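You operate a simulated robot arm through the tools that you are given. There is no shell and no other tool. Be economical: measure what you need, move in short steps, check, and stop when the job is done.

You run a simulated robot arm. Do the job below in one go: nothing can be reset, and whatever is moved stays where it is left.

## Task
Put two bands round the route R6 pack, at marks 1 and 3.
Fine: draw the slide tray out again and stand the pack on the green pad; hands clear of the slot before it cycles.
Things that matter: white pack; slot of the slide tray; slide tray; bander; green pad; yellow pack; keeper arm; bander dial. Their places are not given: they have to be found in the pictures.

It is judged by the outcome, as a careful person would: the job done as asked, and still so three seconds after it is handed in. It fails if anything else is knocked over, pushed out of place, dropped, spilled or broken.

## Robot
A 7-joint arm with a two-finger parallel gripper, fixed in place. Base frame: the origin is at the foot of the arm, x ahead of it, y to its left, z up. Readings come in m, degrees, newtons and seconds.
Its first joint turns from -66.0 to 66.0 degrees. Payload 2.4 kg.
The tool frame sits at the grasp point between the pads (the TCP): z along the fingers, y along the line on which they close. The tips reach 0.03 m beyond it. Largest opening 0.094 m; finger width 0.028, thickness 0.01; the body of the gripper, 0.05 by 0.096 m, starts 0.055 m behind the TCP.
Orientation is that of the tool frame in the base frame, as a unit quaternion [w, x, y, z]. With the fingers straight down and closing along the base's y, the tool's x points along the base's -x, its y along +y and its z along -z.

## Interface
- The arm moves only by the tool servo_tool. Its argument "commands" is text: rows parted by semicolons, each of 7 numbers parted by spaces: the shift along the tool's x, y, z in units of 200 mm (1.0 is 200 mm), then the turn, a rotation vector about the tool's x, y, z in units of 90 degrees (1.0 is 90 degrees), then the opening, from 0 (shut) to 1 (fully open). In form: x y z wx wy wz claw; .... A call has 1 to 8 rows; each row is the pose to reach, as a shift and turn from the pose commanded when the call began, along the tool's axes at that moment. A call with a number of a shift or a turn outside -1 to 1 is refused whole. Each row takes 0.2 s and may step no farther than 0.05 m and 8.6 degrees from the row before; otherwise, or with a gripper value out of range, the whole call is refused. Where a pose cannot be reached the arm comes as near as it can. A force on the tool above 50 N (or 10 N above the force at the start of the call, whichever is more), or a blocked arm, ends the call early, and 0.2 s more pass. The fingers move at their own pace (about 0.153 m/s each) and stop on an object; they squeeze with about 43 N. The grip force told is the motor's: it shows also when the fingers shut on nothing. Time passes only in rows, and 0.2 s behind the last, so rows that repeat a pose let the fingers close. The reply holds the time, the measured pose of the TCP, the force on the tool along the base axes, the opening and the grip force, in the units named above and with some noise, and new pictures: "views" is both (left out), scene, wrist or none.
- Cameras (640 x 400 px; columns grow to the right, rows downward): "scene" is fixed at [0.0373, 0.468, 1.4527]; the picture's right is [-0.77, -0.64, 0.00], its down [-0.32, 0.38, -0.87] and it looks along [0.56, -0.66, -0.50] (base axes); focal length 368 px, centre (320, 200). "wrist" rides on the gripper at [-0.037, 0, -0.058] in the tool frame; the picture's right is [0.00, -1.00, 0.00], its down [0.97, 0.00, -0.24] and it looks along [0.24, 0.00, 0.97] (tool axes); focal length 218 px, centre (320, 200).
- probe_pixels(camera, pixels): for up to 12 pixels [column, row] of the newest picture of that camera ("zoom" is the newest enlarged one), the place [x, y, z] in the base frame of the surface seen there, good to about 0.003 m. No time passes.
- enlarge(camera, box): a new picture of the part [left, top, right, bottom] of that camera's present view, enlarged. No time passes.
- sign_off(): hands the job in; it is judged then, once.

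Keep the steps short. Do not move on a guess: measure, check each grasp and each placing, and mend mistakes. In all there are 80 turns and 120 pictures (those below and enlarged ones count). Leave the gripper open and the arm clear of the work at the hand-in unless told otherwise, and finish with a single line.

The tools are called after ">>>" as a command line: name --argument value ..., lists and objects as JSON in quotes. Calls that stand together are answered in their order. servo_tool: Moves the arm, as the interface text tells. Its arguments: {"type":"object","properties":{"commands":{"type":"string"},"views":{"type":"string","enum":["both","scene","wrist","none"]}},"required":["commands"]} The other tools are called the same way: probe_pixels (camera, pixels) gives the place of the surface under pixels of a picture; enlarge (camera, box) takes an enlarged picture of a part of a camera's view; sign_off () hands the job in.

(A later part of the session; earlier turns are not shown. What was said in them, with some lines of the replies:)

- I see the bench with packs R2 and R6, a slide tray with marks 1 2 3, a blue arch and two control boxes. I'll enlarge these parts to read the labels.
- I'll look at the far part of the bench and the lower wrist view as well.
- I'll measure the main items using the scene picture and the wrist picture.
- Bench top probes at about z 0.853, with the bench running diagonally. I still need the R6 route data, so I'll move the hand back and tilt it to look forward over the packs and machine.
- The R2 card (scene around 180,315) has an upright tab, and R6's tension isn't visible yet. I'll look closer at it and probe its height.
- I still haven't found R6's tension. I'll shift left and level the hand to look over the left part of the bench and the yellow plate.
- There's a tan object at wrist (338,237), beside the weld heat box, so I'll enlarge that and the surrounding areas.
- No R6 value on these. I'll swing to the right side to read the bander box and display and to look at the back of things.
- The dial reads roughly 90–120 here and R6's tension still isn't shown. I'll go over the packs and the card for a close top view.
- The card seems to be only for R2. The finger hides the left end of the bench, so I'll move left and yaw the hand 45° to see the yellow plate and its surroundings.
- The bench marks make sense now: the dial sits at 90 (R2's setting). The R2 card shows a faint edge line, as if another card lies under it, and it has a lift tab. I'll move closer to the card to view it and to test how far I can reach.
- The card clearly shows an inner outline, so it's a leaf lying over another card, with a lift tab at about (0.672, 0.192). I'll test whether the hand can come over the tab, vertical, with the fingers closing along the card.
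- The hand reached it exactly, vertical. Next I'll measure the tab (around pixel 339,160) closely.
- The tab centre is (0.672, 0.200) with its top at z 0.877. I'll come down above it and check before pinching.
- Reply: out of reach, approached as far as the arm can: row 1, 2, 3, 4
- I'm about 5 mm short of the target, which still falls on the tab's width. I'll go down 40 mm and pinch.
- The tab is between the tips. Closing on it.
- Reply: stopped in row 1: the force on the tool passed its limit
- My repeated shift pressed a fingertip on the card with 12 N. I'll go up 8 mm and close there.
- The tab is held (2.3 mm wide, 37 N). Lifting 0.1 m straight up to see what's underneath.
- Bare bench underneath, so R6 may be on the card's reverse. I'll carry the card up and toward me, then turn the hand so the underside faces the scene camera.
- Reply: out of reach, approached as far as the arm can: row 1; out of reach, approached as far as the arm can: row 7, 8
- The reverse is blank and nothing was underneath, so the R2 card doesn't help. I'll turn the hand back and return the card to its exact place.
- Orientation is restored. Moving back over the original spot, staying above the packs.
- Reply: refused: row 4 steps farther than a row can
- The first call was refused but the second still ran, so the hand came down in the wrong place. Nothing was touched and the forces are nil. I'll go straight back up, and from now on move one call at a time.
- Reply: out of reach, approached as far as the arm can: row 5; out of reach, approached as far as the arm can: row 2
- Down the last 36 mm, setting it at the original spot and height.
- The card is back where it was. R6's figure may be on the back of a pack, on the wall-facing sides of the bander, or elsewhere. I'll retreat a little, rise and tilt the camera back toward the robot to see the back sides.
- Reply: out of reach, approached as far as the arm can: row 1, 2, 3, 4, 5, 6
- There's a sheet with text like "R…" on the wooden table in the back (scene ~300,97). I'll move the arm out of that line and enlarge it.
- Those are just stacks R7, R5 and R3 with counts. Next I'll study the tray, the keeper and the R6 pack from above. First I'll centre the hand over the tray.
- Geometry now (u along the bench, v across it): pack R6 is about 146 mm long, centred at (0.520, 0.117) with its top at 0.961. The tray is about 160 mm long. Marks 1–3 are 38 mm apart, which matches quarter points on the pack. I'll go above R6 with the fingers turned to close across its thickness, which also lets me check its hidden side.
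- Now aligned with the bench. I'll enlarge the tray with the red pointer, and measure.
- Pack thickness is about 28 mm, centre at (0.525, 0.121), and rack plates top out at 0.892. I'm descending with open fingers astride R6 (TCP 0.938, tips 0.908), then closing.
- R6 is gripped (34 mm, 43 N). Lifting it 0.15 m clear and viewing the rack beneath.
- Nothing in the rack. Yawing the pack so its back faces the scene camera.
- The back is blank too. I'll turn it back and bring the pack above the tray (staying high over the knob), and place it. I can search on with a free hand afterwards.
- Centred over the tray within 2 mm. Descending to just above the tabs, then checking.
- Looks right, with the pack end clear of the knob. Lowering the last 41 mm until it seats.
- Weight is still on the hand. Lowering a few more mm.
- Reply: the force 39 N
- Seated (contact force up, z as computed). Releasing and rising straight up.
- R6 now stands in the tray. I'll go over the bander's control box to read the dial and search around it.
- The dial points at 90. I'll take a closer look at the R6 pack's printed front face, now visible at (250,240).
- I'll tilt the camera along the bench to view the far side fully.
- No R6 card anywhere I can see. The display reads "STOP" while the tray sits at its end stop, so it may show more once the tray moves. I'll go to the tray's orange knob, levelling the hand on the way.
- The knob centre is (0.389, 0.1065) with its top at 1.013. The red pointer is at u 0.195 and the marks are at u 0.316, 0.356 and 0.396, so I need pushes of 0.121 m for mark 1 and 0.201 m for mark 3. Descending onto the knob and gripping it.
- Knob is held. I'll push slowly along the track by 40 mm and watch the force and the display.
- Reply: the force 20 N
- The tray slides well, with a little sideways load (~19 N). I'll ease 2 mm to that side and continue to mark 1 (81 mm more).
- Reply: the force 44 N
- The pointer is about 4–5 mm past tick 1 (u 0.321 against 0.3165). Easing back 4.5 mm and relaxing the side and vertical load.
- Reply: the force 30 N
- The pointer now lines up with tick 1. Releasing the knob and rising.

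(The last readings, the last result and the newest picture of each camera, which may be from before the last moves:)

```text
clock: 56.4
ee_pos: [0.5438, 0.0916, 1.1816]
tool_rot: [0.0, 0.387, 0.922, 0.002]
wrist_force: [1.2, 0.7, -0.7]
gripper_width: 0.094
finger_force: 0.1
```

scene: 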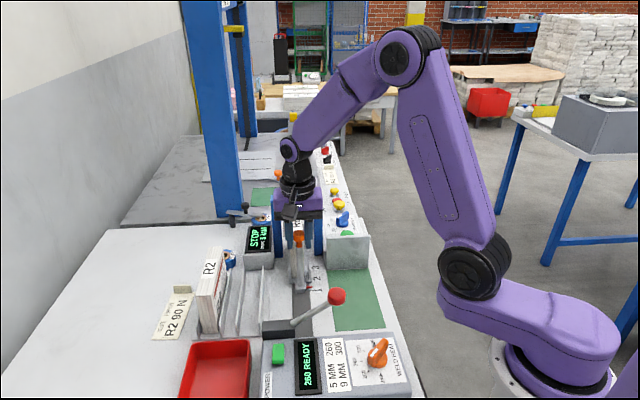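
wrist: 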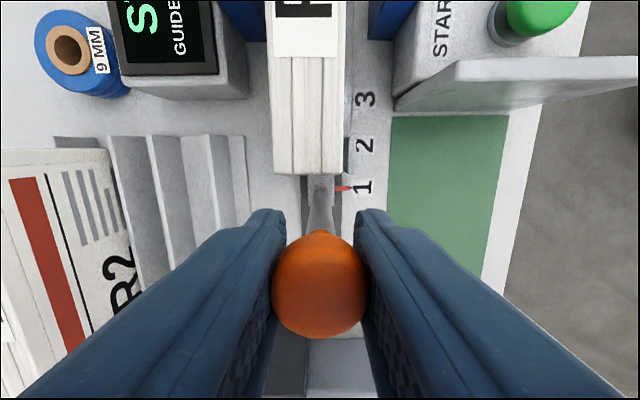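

Tilting to look along the bench behind the blue pillar.

>>> servo_tool --commands "0 0.05 -0.05 0 -0.09 0 1; 0 0.1 -0.1 0 -0.18 0 1; 0 0.15 -0.15 0 -0.27 0 1; 0 0.2 -0.2 0 -0.36 0 1; 0 0.25 -0.2 0 -0.45 0 1; 0 0.25 -0.2 0 -0.54 0 1" --views "wrist"

```text
clock: 57.8
ee_pos: [0.5781, 0.1246, 1.2202]
tool_rot: [0.383, 0.354, 0.838, -0.16]
wrist_force: [0.7, -0.1, -0.6]
gripper_width: 0.094
finger_force: 0.1
```

wrist: 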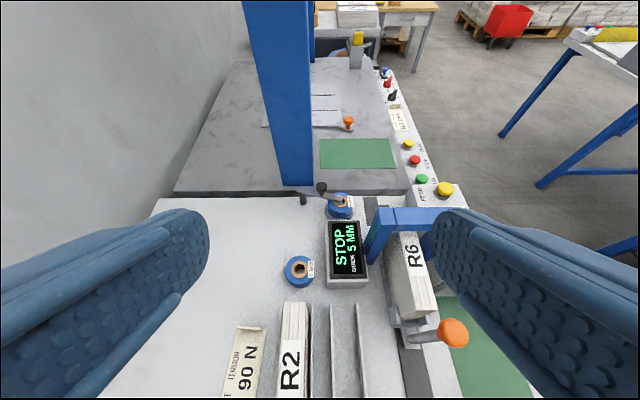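

No card behind the pillar either. I'll measure how far the R5 card (pixel 397,120) is and enlarge it.

>>> probe_pixels --camera "wrist" --pixels '[[397, 120], [393, 107], [400, 130], [415, 160], [445, 188]]'

>>> enlarge --camera "wrist" --box '[375, 60, 425, 150]'

```text
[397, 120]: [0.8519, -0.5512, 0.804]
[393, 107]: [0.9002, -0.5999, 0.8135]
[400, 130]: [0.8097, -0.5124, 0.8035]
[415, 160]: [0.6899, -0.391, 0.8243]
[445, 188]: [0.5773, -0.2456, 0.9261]
```

```text
4.44 times, centred on (400, 105) of wrist
```

zoom: 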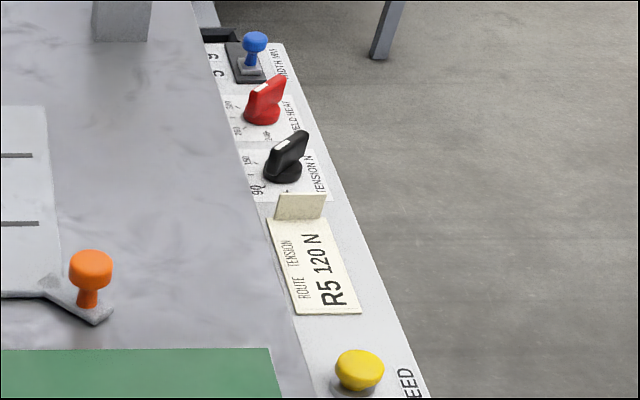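

The R5 card is out of reach and belongs to the other machine. One last unseen side: faces that look away from the scene camera. I'll level out and move beyond the arch to look back.

>>> servo_tool --commands "-0.1 -0.16 0.12 0 0.09 0 1; -0.21 -0.33 0.24 0 0.18 0 1; -0.31 -0.5 0.35 0 0.27 0 1; -0.42 -0.66 0.47 0 0.36 0 1; -0.52 -0.83 0.59 0 0.45 0 1; -0.63 -1 0.71 0 0.54 0 1" --views "none"

```text
clock: 59.2
ee_pos: [0.5679, -0.1501, 1.221]
tool_rot: [0.001, 0.386, 0.923, 0.002]
wrist_force: [-0.4, 0.6, -0.2]
gripper_width: 0.0943
finger_force: 0.0
```

>>> servo_tool --commands "0 0 0 0 0.09 0 1; 0 0 0 0 0.18 0 1; 0 0 0 0 0.27 0 1; 0 0 0 0 0.36 0 1" --views "wrist"

```text
clock: 60.2
ee_pos: [0.5122, -0.127, 1.1851]
tool_rot: [-0.216, 0.377, 0.896, 0.092]
wrist_force: [0.0, -0.2, 0.7]
gripper_width: 0.0939
finger_force: 0.1
out of reach, approached as far as the arm can: row 1, 2, 3, 4
```

wrist: 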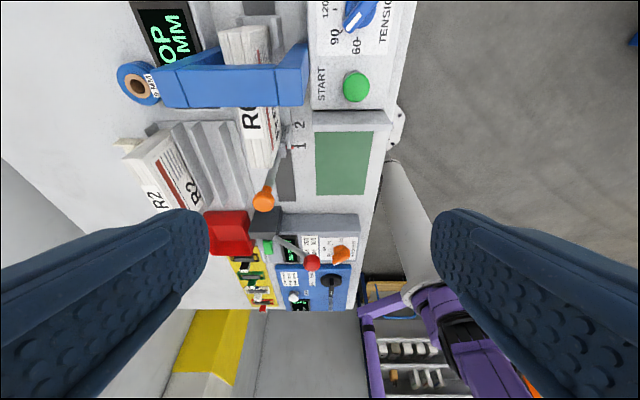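

Nothing new. No R6 tension is posted anywhere, so I leave the dial as set and the machine in its consistent state (5 mm guide and coil, 260 READY). Next is START; measuring the button at (356,86).

>>> probe_pixels --camera "wrist" --pixels '[[356, 83], [346, 84], [366, 84], [356, 75], [356, 92], [340, 100], [350, 117], [299, 127], [292, 147]]'

```text
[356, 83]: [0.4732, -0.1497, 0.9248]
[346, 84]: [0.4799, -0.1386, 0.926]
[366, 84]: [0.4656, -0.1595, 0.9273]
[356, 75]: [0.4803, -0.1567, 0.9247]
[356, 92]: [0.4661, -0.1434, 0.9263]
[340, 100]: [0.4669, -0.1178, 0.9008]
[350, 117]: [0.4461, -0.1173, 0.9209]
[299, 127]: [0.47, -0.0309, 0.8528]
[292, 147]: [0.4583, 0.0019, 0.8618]
```

>>> probe_pixels --camera "wrist" --pixels '[[303, 55], [300, 95], [290, 75], [302, 75], [358, 12], [345, 22]]'

>>> servo_tool --commands "0 0 0 0 -0.08 0 0.5; 0 0 0 0 -0.16 0 0.2; 0 0 0 0 -0.24 0 0; 0 0 0 0 -0.3 0 0" --views "none"

```text
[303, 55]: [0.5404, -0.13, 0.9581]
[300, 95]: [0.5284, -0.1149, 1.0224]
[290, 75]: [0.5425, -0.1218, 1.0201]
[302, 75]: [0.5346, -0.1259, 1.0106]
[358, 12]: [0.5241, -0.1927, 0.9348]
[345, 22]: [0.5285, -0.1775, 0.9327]
```

```text
clock: 61.2
ee_pos: [0.5101, -0.1255, 1.1868]
tool_rot: [0.0, 0.387, 0.922, 0.001]
wrist_force: [0.2, -0.8, 0.4]
gripper_width: 0.0
finger_force: 33.3
```

Arch's outer edge is at v 0.291, so I press the button slightly to its far side (v 0.228). Moving over START with the fingers shut.

>>> servo_tool --commands "0.024 -0.12 0 0 0 0 0; 0.048 -0.238 0.1 0 0 0 0; 0.048 -0.238 0.3 0 0 0 0; 0.048 -0.238 0.5 0 0 0 0; 0.048 -0.238 0.7 0 0 0 0; 0.048 -0.238 0.9 0 0 0 0; 0.048 -0.238 1 0 0 0 0" --views "wrist"

```text
clock: 62.8
ee_pos: [0.4706, -0.1509, 0.9852]
tool_rot: [-0.001, 0.388, 0.922, 0.002]
wrist_force: [-0.8, 0.3, 0.0]
gripper_width: 0.0
finger_force: 32.7
```

wrist: 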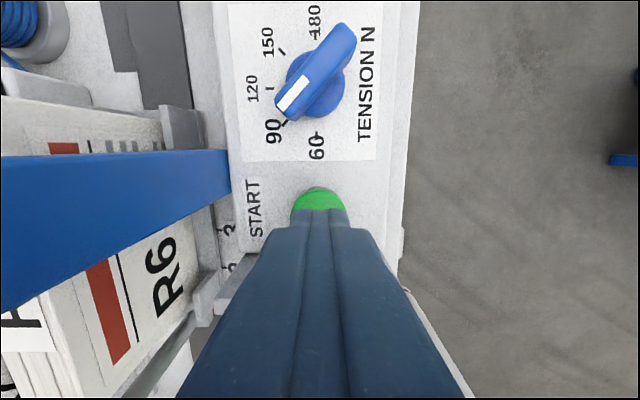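

Fingertips are over START, the dial reads 90, and the slot is clear of hands. Pressing in small steps.

>>> servo_tool --commands "0 0 0.1 0 0 0 0; 0 0 0.13 0 0 0 0; 0 0 0.155 0 0 0 0; 0 0 0.175 0 0 0 0; 0 0 0.1 0 0 0 0; 0 0 0 0 0 0 0" --views "both"

```text
clock: 64.2
ee_pos: [0.4703, -0.1505, 0.9866]
tool_rot: [-0.001, 0.388, 0.922, 0.002]
wrist_force: [0.1, 0.5, 0.0]
gripper_width: 0.0
finger_force: 33.2
```

scene: 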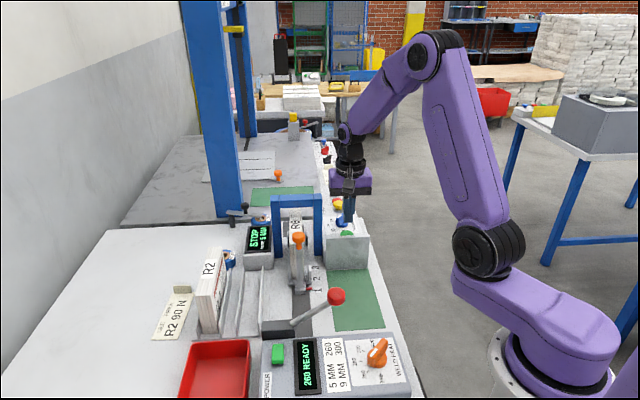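
wrist: 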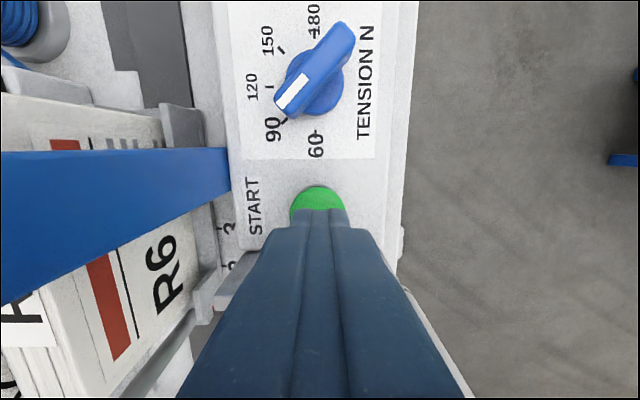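

No band yet. I'll wait a moment in case the machine counts down, then read the display.

>>> servo_tool --commands "0 0 0 0 0 0 0; 0 0 0 0 0 0 0; 0 0 0 0 0 0 0; 0 0 0 0 0 0 0; 0 0 0 0 0 0 0; 0 0 0 0 0 0 0" --views "none"

>>> enlarge --camera "scene" --box '[235, 190, 345, 320]'

```text
clock: 65.6
ee_pos: [0.4695, -0.1503, 0.986]
tool_rot: [-0.001, 0.387, 0.922, 0.002]
wrist_force: [0.1, 0.4, 0.4]
gripper_width: 0.0001
finger_force: 33.1
```

```text
3.08 times, centred on (290, 255) of scene
```

zoom: 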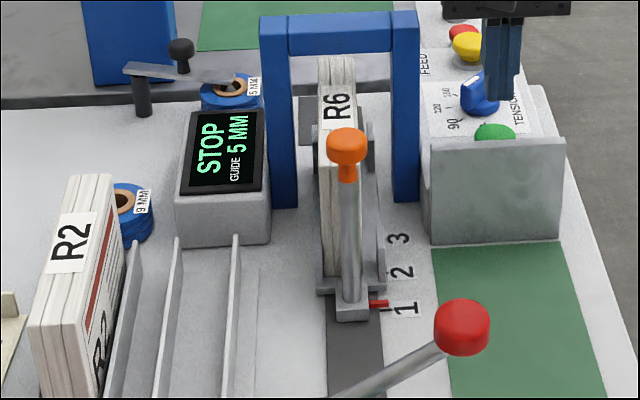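

Still STOP. The press may have been too shallow (about 5 mm), so I'll press deeper and read the force while holding.

>>> servo_tool --commands "0 0 0.14 0 0 0 0; 0 0 0.17 0 0 0 0; 0 0 0.19 0 0 0 0; 0 0 0.21 0 0 0 0; 0 0 0.21 0 0 0 0" --views "none"

```text
clock: 66.8
ee_pos: [0.4714, -0.1497, 0.9469]
tool_rot: [0.002, 0.387, 0.922, 0.003]
wrist_force: [-3.8, 3.9, 44.7]
gripper_width: 0.0
finger_force: 32.6
```

Fully pressed (45 N). Releasing and checking the machine.

>>> servo_tool --commands "0 0 -0.1 0 0 0 0; 0 0 -0.25 0 0 0 0; 0 0 -0.25 0 0 0 0; 0 0 -0.25 0 0 0 0; 0 0 -0.25 0 0 0 0" --views "none"

>>> enlarge --camera "scene" --box '[235, 190, 345, 320]'

```text
clock: 68.0
ee_pos: [0.4713, -0.1518, 0.9922]
tool_rot: [-0.001, 0.387, 0.922, 0.002]
wrist_force: [0.9, 1.0, -0.1]
gripper_width: 0.0
finger_force: 33.3
```

```text
3.08 times, centred on (290, 255) of scene
```

zoom: 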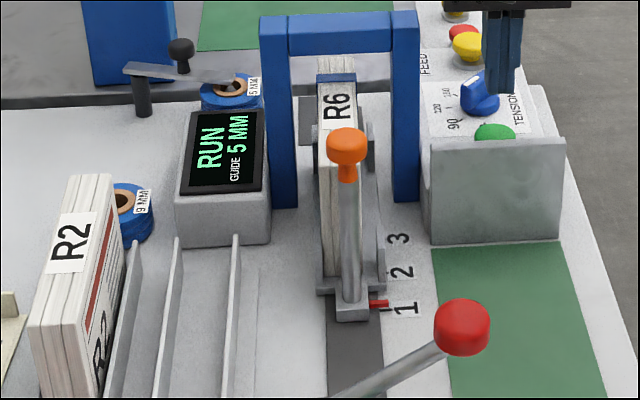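

RUN: the first band is going on at mark 1. While it finishes, I rise and go above the knob with the hand well over the arch.

>>> servo_tool --commands "0 0 -0.2 0 0 0 0; 0 0 -0.4 0 0 0 0; 0 0 -0.6 0 0 0 0; 0.12 0.12 -0.6 0 0 0 0; 0.24 0.24 -0.6 0 0 0 0.3; 0.36 0.37 -0.6 0 0 0 0.6; 0.48 0.5 -0.6 0 0 0 0.6; 0.606 0.617 -0.6 0 0 0 0.6" --views "wrist"

```text
clock: 69.8
ee_pos: [0.475, 0.0233, 1.1183]
tool_rot: [-0.001, 0.388, 0.922, 0.003]
wrist_force: [0.9, 0.2, -0.4]
gripper_width: 0.0567
finger_force: 0.0
```

wrist: 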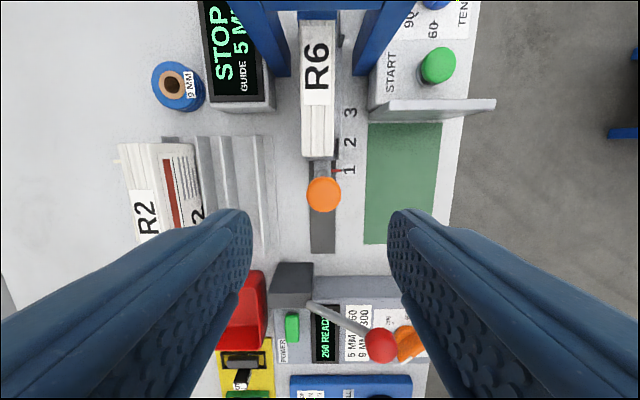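

Back to STOP, with the band on. Measuring the knob and pointer before gripping.

>>> probe_pixels --camera "wrist" --pixels '[[323, 194], [323, 181], [323, 208], [338, 169], [341, 170], [348, 112], [350, 170]]'

```text
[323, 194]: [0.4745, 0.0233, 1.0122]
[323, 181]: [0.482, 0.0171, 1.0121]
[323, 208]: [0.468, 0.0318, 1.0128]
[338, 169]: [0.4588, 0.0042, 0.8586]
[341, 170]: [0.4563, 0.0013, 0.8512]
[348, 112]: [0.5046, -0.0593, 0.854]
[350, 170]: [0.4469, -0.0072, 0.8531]
```

>>> servo_tool --commands "0 0 0.2 0 0 0 0.6; 0 0 0.4 0 0 0 0.6; 0 0 0.585 0 0 0 0.6; 0 0 0.585 0 0 0 0.2; 0 0 0.585 0 0 0 0.1; 0 0 0.585 0 0 0 0.1" --views "none"

```text
clock: 71.2
ee_pos: [0.4736, 0.0221, 0.9971]
tool_rot: [-0.003, 0.389, 0.921, 0.001]
wrist_force: [-17.6, -17.3, 3.9]
gripper_width: 0.0274
finger_force: 44.4
```

>>> servo_tool --commands "-0.06 -0.006 0 0 0 0 0.1; -0.12 -0.008 0 0 0 0 0.1; -0.18 -0.008 0 0 0 0 0.1; -0.24 -0.008 0 0 0 0 0.1; -0.3 -0.008 0 0 0 0 0.1; -0.36 -0.008 0 0 0 0 0.1; -0.395 -0.008 0 0 0 0 0.1" --views "none"

>>> enlarge --camera "scene" --box '[270, 220, 350, 320]'

```text
clock: 72.8
ee_pos: [0.5297, -0.0333, 0.9981]
tool_rot: [0.0, 0.387, 0.922, 0.003]
wrist_force: [8.3, 7.1, -17.9]
gripper_width: 0.0272
finger_force: 44.9
```

```text
4.00 times, centred on (310, 270) of scene
5 turns are left
```

zoom: 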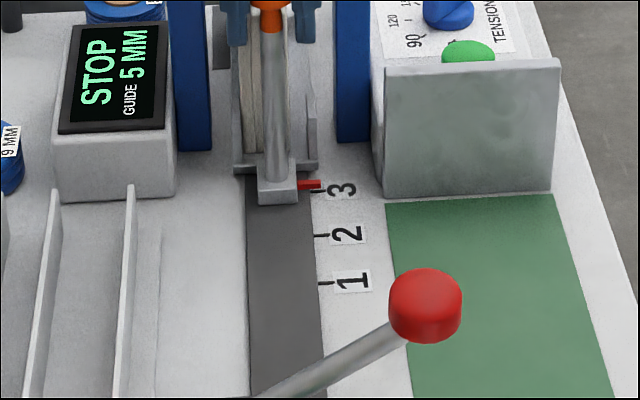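

Only 5 turns remain, so I'll batch calls. The pointer is at tick 3. Next: release the knob, rise over the arch, press START fully (hand away from the slot), lift off, and check.

>>> servo_tool --commands "0 0 0 0 0 0 0.6; 0 0 0 0 0 0 0.6; 0 0 -0.2 0 0 0 0.6; 0 0 -0.4 0 0 0 0.5; 0 0 -0.6 0 0 0 0.2; -0.07 -0.207 -0.6 0 0 0 0; -0.14 -0.414 -0.6 0 0 0 0; -0.2125 -0.62 -0.6 0 0 0 0" --views "none"

>>> servo_tool --commands "0 0 0.2 0 0 0 0; 0 0 0.4 0 0 0 0; 0 0 0.6 0 0 0 0; 0 0 0.75 0 0 0 0; 0 0 0.83 0 0 0 0; 0 0 0.86 0 0 0 0; 0 0 0.885 0 0 0 0; 0 0 0.885 0 0 0 0" --views "none"

>>> servo_tool --commands "0 0 -0.15 0 0 0 0; 0 0 -0.3 0 0 0 0; 0 0 -0.3 0 0 0 0; 0 0 -0.3 0 0 0 0; 0 0 -0.3 0 0 0 0" --views "none"

>>> enlarge --camera "scene" --box '[235, 190, 345, 320]'

```text
clock: 74.6
ee_pos: [0.467, -0.155, 1.1173]
tool_rot: [0.0, 0.387, 0.922, 0.002]
wrist_force: [0.4, -0.6, 0.1]
gripper_width: 0.0001
finger_force: 32.7
```

```text
clock: 76.1
ee_pos: [0.4671, -0.1483, 0.9472]
tool_rot: [-0.001, 0.387, 0.922, 0.003]
wrist_force: [-10.6, 5.5, 37.3]
gripper_width: 0.0
finger_force: 33.0
stopped in row 7: the force on the tool passed its limit (the readings are from after the stop); the commanded pose is now the measured one
```

```text
clock: 77.3
ee_pos: [0.4642, -0.1518, 1.0059]
tool_rot: [-0.001, 0.388, 0.922, 0.004]
wrist_force: [0.3, 0.0, 0.5]
gripper_width: 0.0
finger_force: 33.2
```

```text
3.08 times, centred on (290, 255) of scene
4 turns are left
```

zoom: 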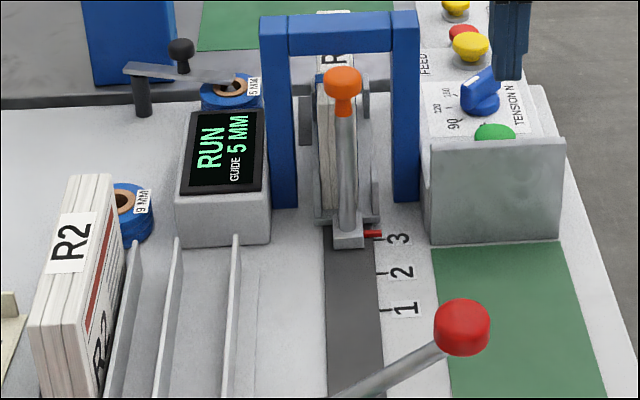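

Second cycle is running. Next batch: rise, go to the knob (letting the cycle finish), grip it, draw the tray fully out, release, and rise above the pack.

>>> servo_tool --commands "0 0 -0.2 0 0 0 0; 0 0 -0.4 0 0 0 0; 0 0 -0.56 0 0 0 0; 0 0 -0.56 0 0 0 0; 0 0 -0.56 0 0 0 0; 0.063 0.213 -0.56 0 0 0 0.2; 0.126 0.426 -0.56 0 0 0 0.5; 0.19 0.64 -0.56 0 0 0 0.6" --views "scene"

>>> servo_tool --commands "0 0 0.1 0 0 0 0.6; 0 0 0.3 0 0 0 0.6; 0 0 0.48 0 0 0 0.6; 0 0 0.59 0 0 0 0.6; 0 0 0.59 0 0 0 0.2; 0 0 0.59 0 0 0 0.1; 0 0 0.59 0 0 0 0.1; 0 0 0.59 0 0 0 0.1" --views "none"

>>> servo_tool --commands "0.12 0 0 0 0 0 0.1; 0.25 0 0 0 0 0 0.1; 0.38 0 0 0 0 0 0.1; 0.51 0 0 0 0 0 0.1; 0.64 0 0 0 0 0 0.1; 0.77 0 0 0 0 0 0.1; 0.9 0 0 0 0 0 0.1; 1 0 0 0 0 0 0.1" --views "none"

>>> servo_tool --commands "0 0 0 0 0 0 0.6; 0 0 0 0 0 0 0.6; 0 0 -0.2 0 0 0 0.6; 0 0 -0.4 0 0 0 0.6; 0 0 -0.6 0 0 0 0.7; -0.17 0 -0.6 0 0 0 0.8; -0.35 0 -0.6 0 0 0 0.8; -0.525 0 -0.6 0 0 0 0.8" --views "both"

>>> probe_pixels --camera "wrist" --pixels '[[320, 120], [320, 150], [320, 180], [320, 210], [320, 240], [310, 180], [330, 180], [300, 180], [340, 180], [400, 150], [400, 220], [440, 180]]'

```text
clock: 79.1
ee_pos: [0.5317, -0.0334, 1.1199]
tool_rot: [0.0, 0.388, 0.922, 0.002]
wrist_force: [0.0, 0.6, 0.6]
gripper_width: 0.0563
finger_force: 0.1
```

scene: 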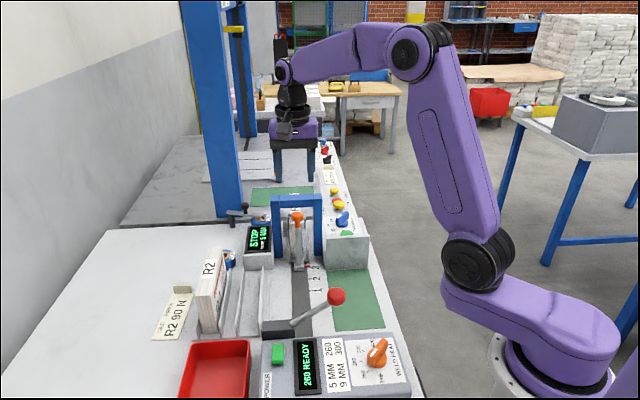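

```text
clock: 80.9
ee_pos: [0.531, -0.0351, 0.9962]
tool_rot: [-0.003, 0.389, 0.921, 0.001]
wrist_force: [-20.7, -20.5, -1.0]
gripper_width: 0.0271
finger_force: 44.3
```

```text
clock: 82.7
ee_pos: [0.3876, 0.107, 1.0003]
tool_rot: [-0.008, 0.388, 0.922, -0.003]
wrist_force: [-19.1, -35.8, -19.5]
gripper_width: 0.0273
finger_force: 45.1
```

```text
clock: 84.5
ee_pos: [0.4639, 0.0335, 1.1209]
tool_rot: [0.0, 0.388, 0.922, 0.004]
wrist_force: [-0.7, -0.7, -0.5]
gripper_width: 0.0751
finger_force: 0.1
```

scene: 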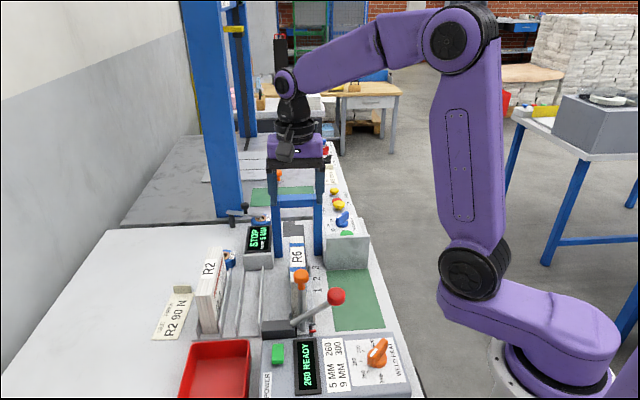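
wrist: 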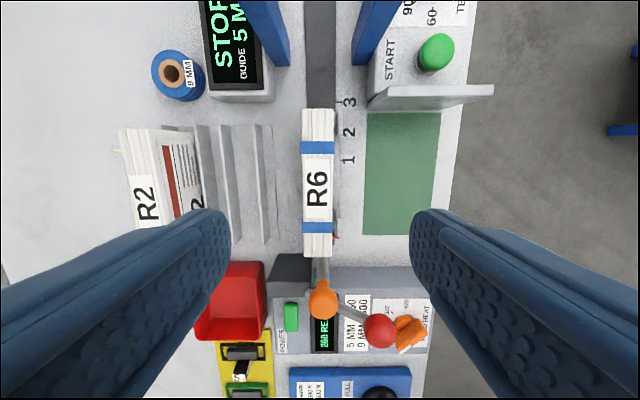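

```text
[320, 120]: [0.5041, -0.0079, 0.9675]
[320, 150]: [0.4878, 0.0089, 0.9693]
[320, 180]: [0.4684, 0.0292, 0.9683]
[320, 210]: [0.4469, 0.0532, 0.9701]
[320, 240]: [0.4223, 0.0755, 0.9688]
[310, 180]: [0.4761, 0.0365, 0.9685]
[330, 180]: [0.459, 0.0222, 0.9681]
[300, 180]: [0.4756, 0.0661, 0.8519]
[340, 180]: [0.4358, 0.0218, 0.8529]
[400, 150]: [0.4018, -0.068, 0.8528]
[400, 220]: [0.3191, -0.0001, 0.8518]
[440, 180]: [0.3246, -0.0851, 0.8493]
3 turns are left
```

Two bands sit on R6 and the tray is fully out. Next batch: grip the pack between the bands, lift it clear of the tabs, carry it over the green pad (centre u 0.287, v 0.231), lower it to contact, release, and rise.

>>> servo_tool --commands "0 0 0.2 0 0 0 0.8; 0 0 0.4 0 0 0 0.8; 0 0 0.6 0 0 0 0.8; 0 0 0.8 0 0 0 0.8; 0 0 0.88 0 0 0 0.8; 0 0 0.88 0 0 0 0.4; 0 0 0.88 0 0 0 0.1; 0 0 0.88 0 0 0 0.1" --views "none"

>>> servo_tool --commands "0 0 0 0 0 0 0.1; 0 0 -0.15 0 0 0 0.1; 0 0 -0.3 0 0 0 0.1; 0 0 -0.4 0 0 0 0.1; 0.06 -0.15 -0.4 0 0 0 0.1; 0.0625 -0.34 -0.4 0 0 0 0.1; 0.0625 -0.5 -0.4 0 0 0 0.1; 0.0625 -0.616 -0.4 0 0 0 0.1" --views "none"

>>> servo_tool --commands "0 0 0.15 0 0 0 0.1; 0 0 0.3 0 0 0 0.1; 0 0 0.38 0 0 0 0.1; 0 0 0.42 0 0 0 0.1; 0 0 0.44 0 0 0 0.1; 0 0 0.455 0 0 0 0.1; 0 0 0.465 0 0 0 0.1; 0 0 0.472 0 0 0 0.1" --views "scene"

>>> servo_tool --commands "0 0 0 0 0 0 0.1; 0 0 0 0 0 0 0.5; 0 0 0 0 0 0 0.6; 0 0 -0.1 0 0 0 0.6; 0 0 -0.3 0 0 0 0.6; 0 0 -0.5 0 0 0 0.6; 0 0 -0.7 0 0 0 0.8; 0 0 -0.9 0 0 0 1" --views "both"

>>> enlarge --camera "scene" --box '[240, 190, 400, 350]'

```text
clock: 86.3
ee_pos: [0.4633, 0.0372, 0.9461]
tool_rot: [-0.001, 0.387, 0.922, 0.003]
wrist_force: [1.3, 0.6, 0.0]
gripper_width: 0.0342
finger_force: 43.1
```

```text
clock: 88.1
ee_pos: [0.366, -0.0412, 1.0265]
tool_rot: [-0.001, 0.387, 0.922, 0.003]
wrist_force: [-0.7, 0.6, -3.6]
gripper_width: 0.0342
finger_force: 43.2
```

```text
clock: 89.9
ee_pos: [0.3697, -0.0416, 0.9307]
tool_rot: [0.001, 0.388, 0.922, 0.002]
wrist_force: [-2.2, 2.5, 44.4]
gripper_width: 0.0345
finger_force: 43.2
```

scene: 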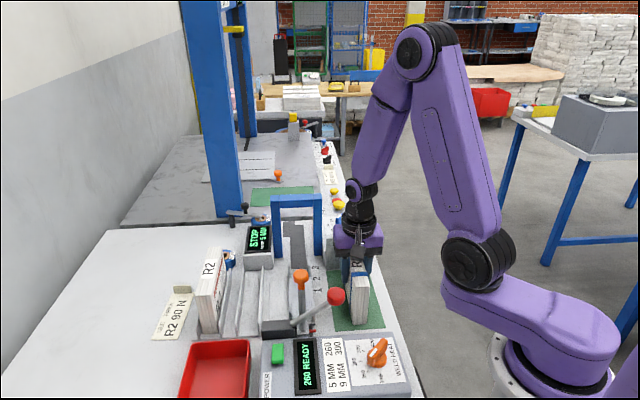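

```text
clock: 91.7
ee_pos: [0.3686, -0.0419, 1.1098]
tool_rot: [-0.002, 0.388, 0.922, 0.003]
wrist_force: [-0.8, 0.0, 0.3]
gripper_width: 0.0941
finger_force: 0.1
```

scene: 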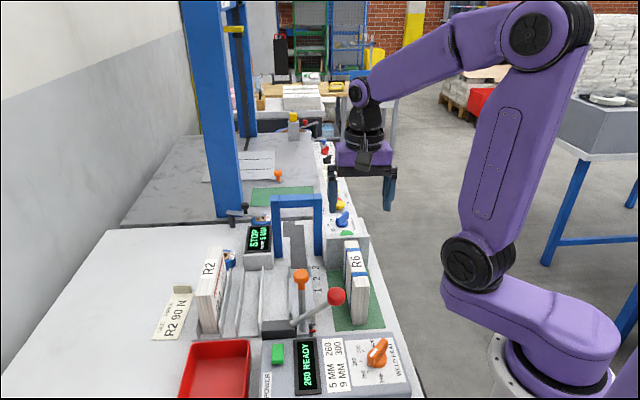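
wrist: 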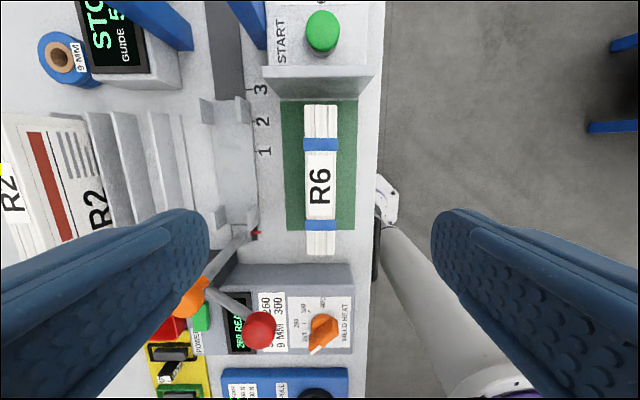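

```text
2.50 times, centred on (320, 270) of scene
2 turns are left
```

zoom: 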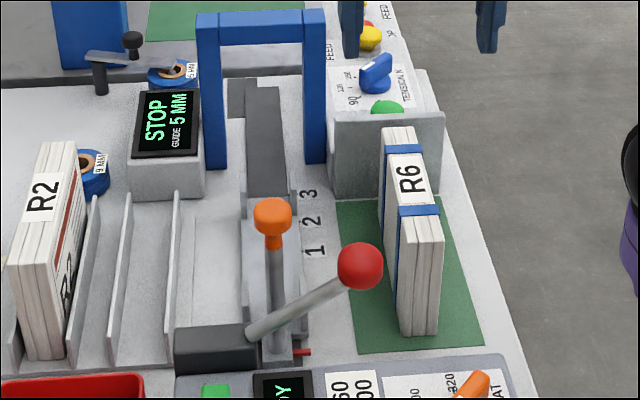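

R6 stands on the green pad with two bands, the tray is out, and the machine shows STOP. Raising the open hand well clear, then handing in.

>>> servo_tool --commands "0 0 -0.2 0 0 0 1; 0 0 -0.4 0 0 0 1; 0 0 -0.6 0 0 0 1; 0 0 -0.6 0 0 0 1" --views "none"

>>> sign_off

```text
clock: 92.7
ee_pos: [0.3707, -0.0417, 1.2289]
tool_rot: [-0.001, 0.388, 0.922, 0.003]
wrist_force: [0.4, -0.9, 0.6]
gripper_width: 0.0941
finger_force: 0.1
```

```text
The job is handed in.
```

The R6 pack has 5 mm bands at marks 1 and 3 and stands on the green pad with the tray drawn out; I found no R6 tension posted (only cards for R2, 90 N, and R5, 120 N), so I left the dial at 90 N, and I lifted the R2 card to check under and behind it, then put it back.
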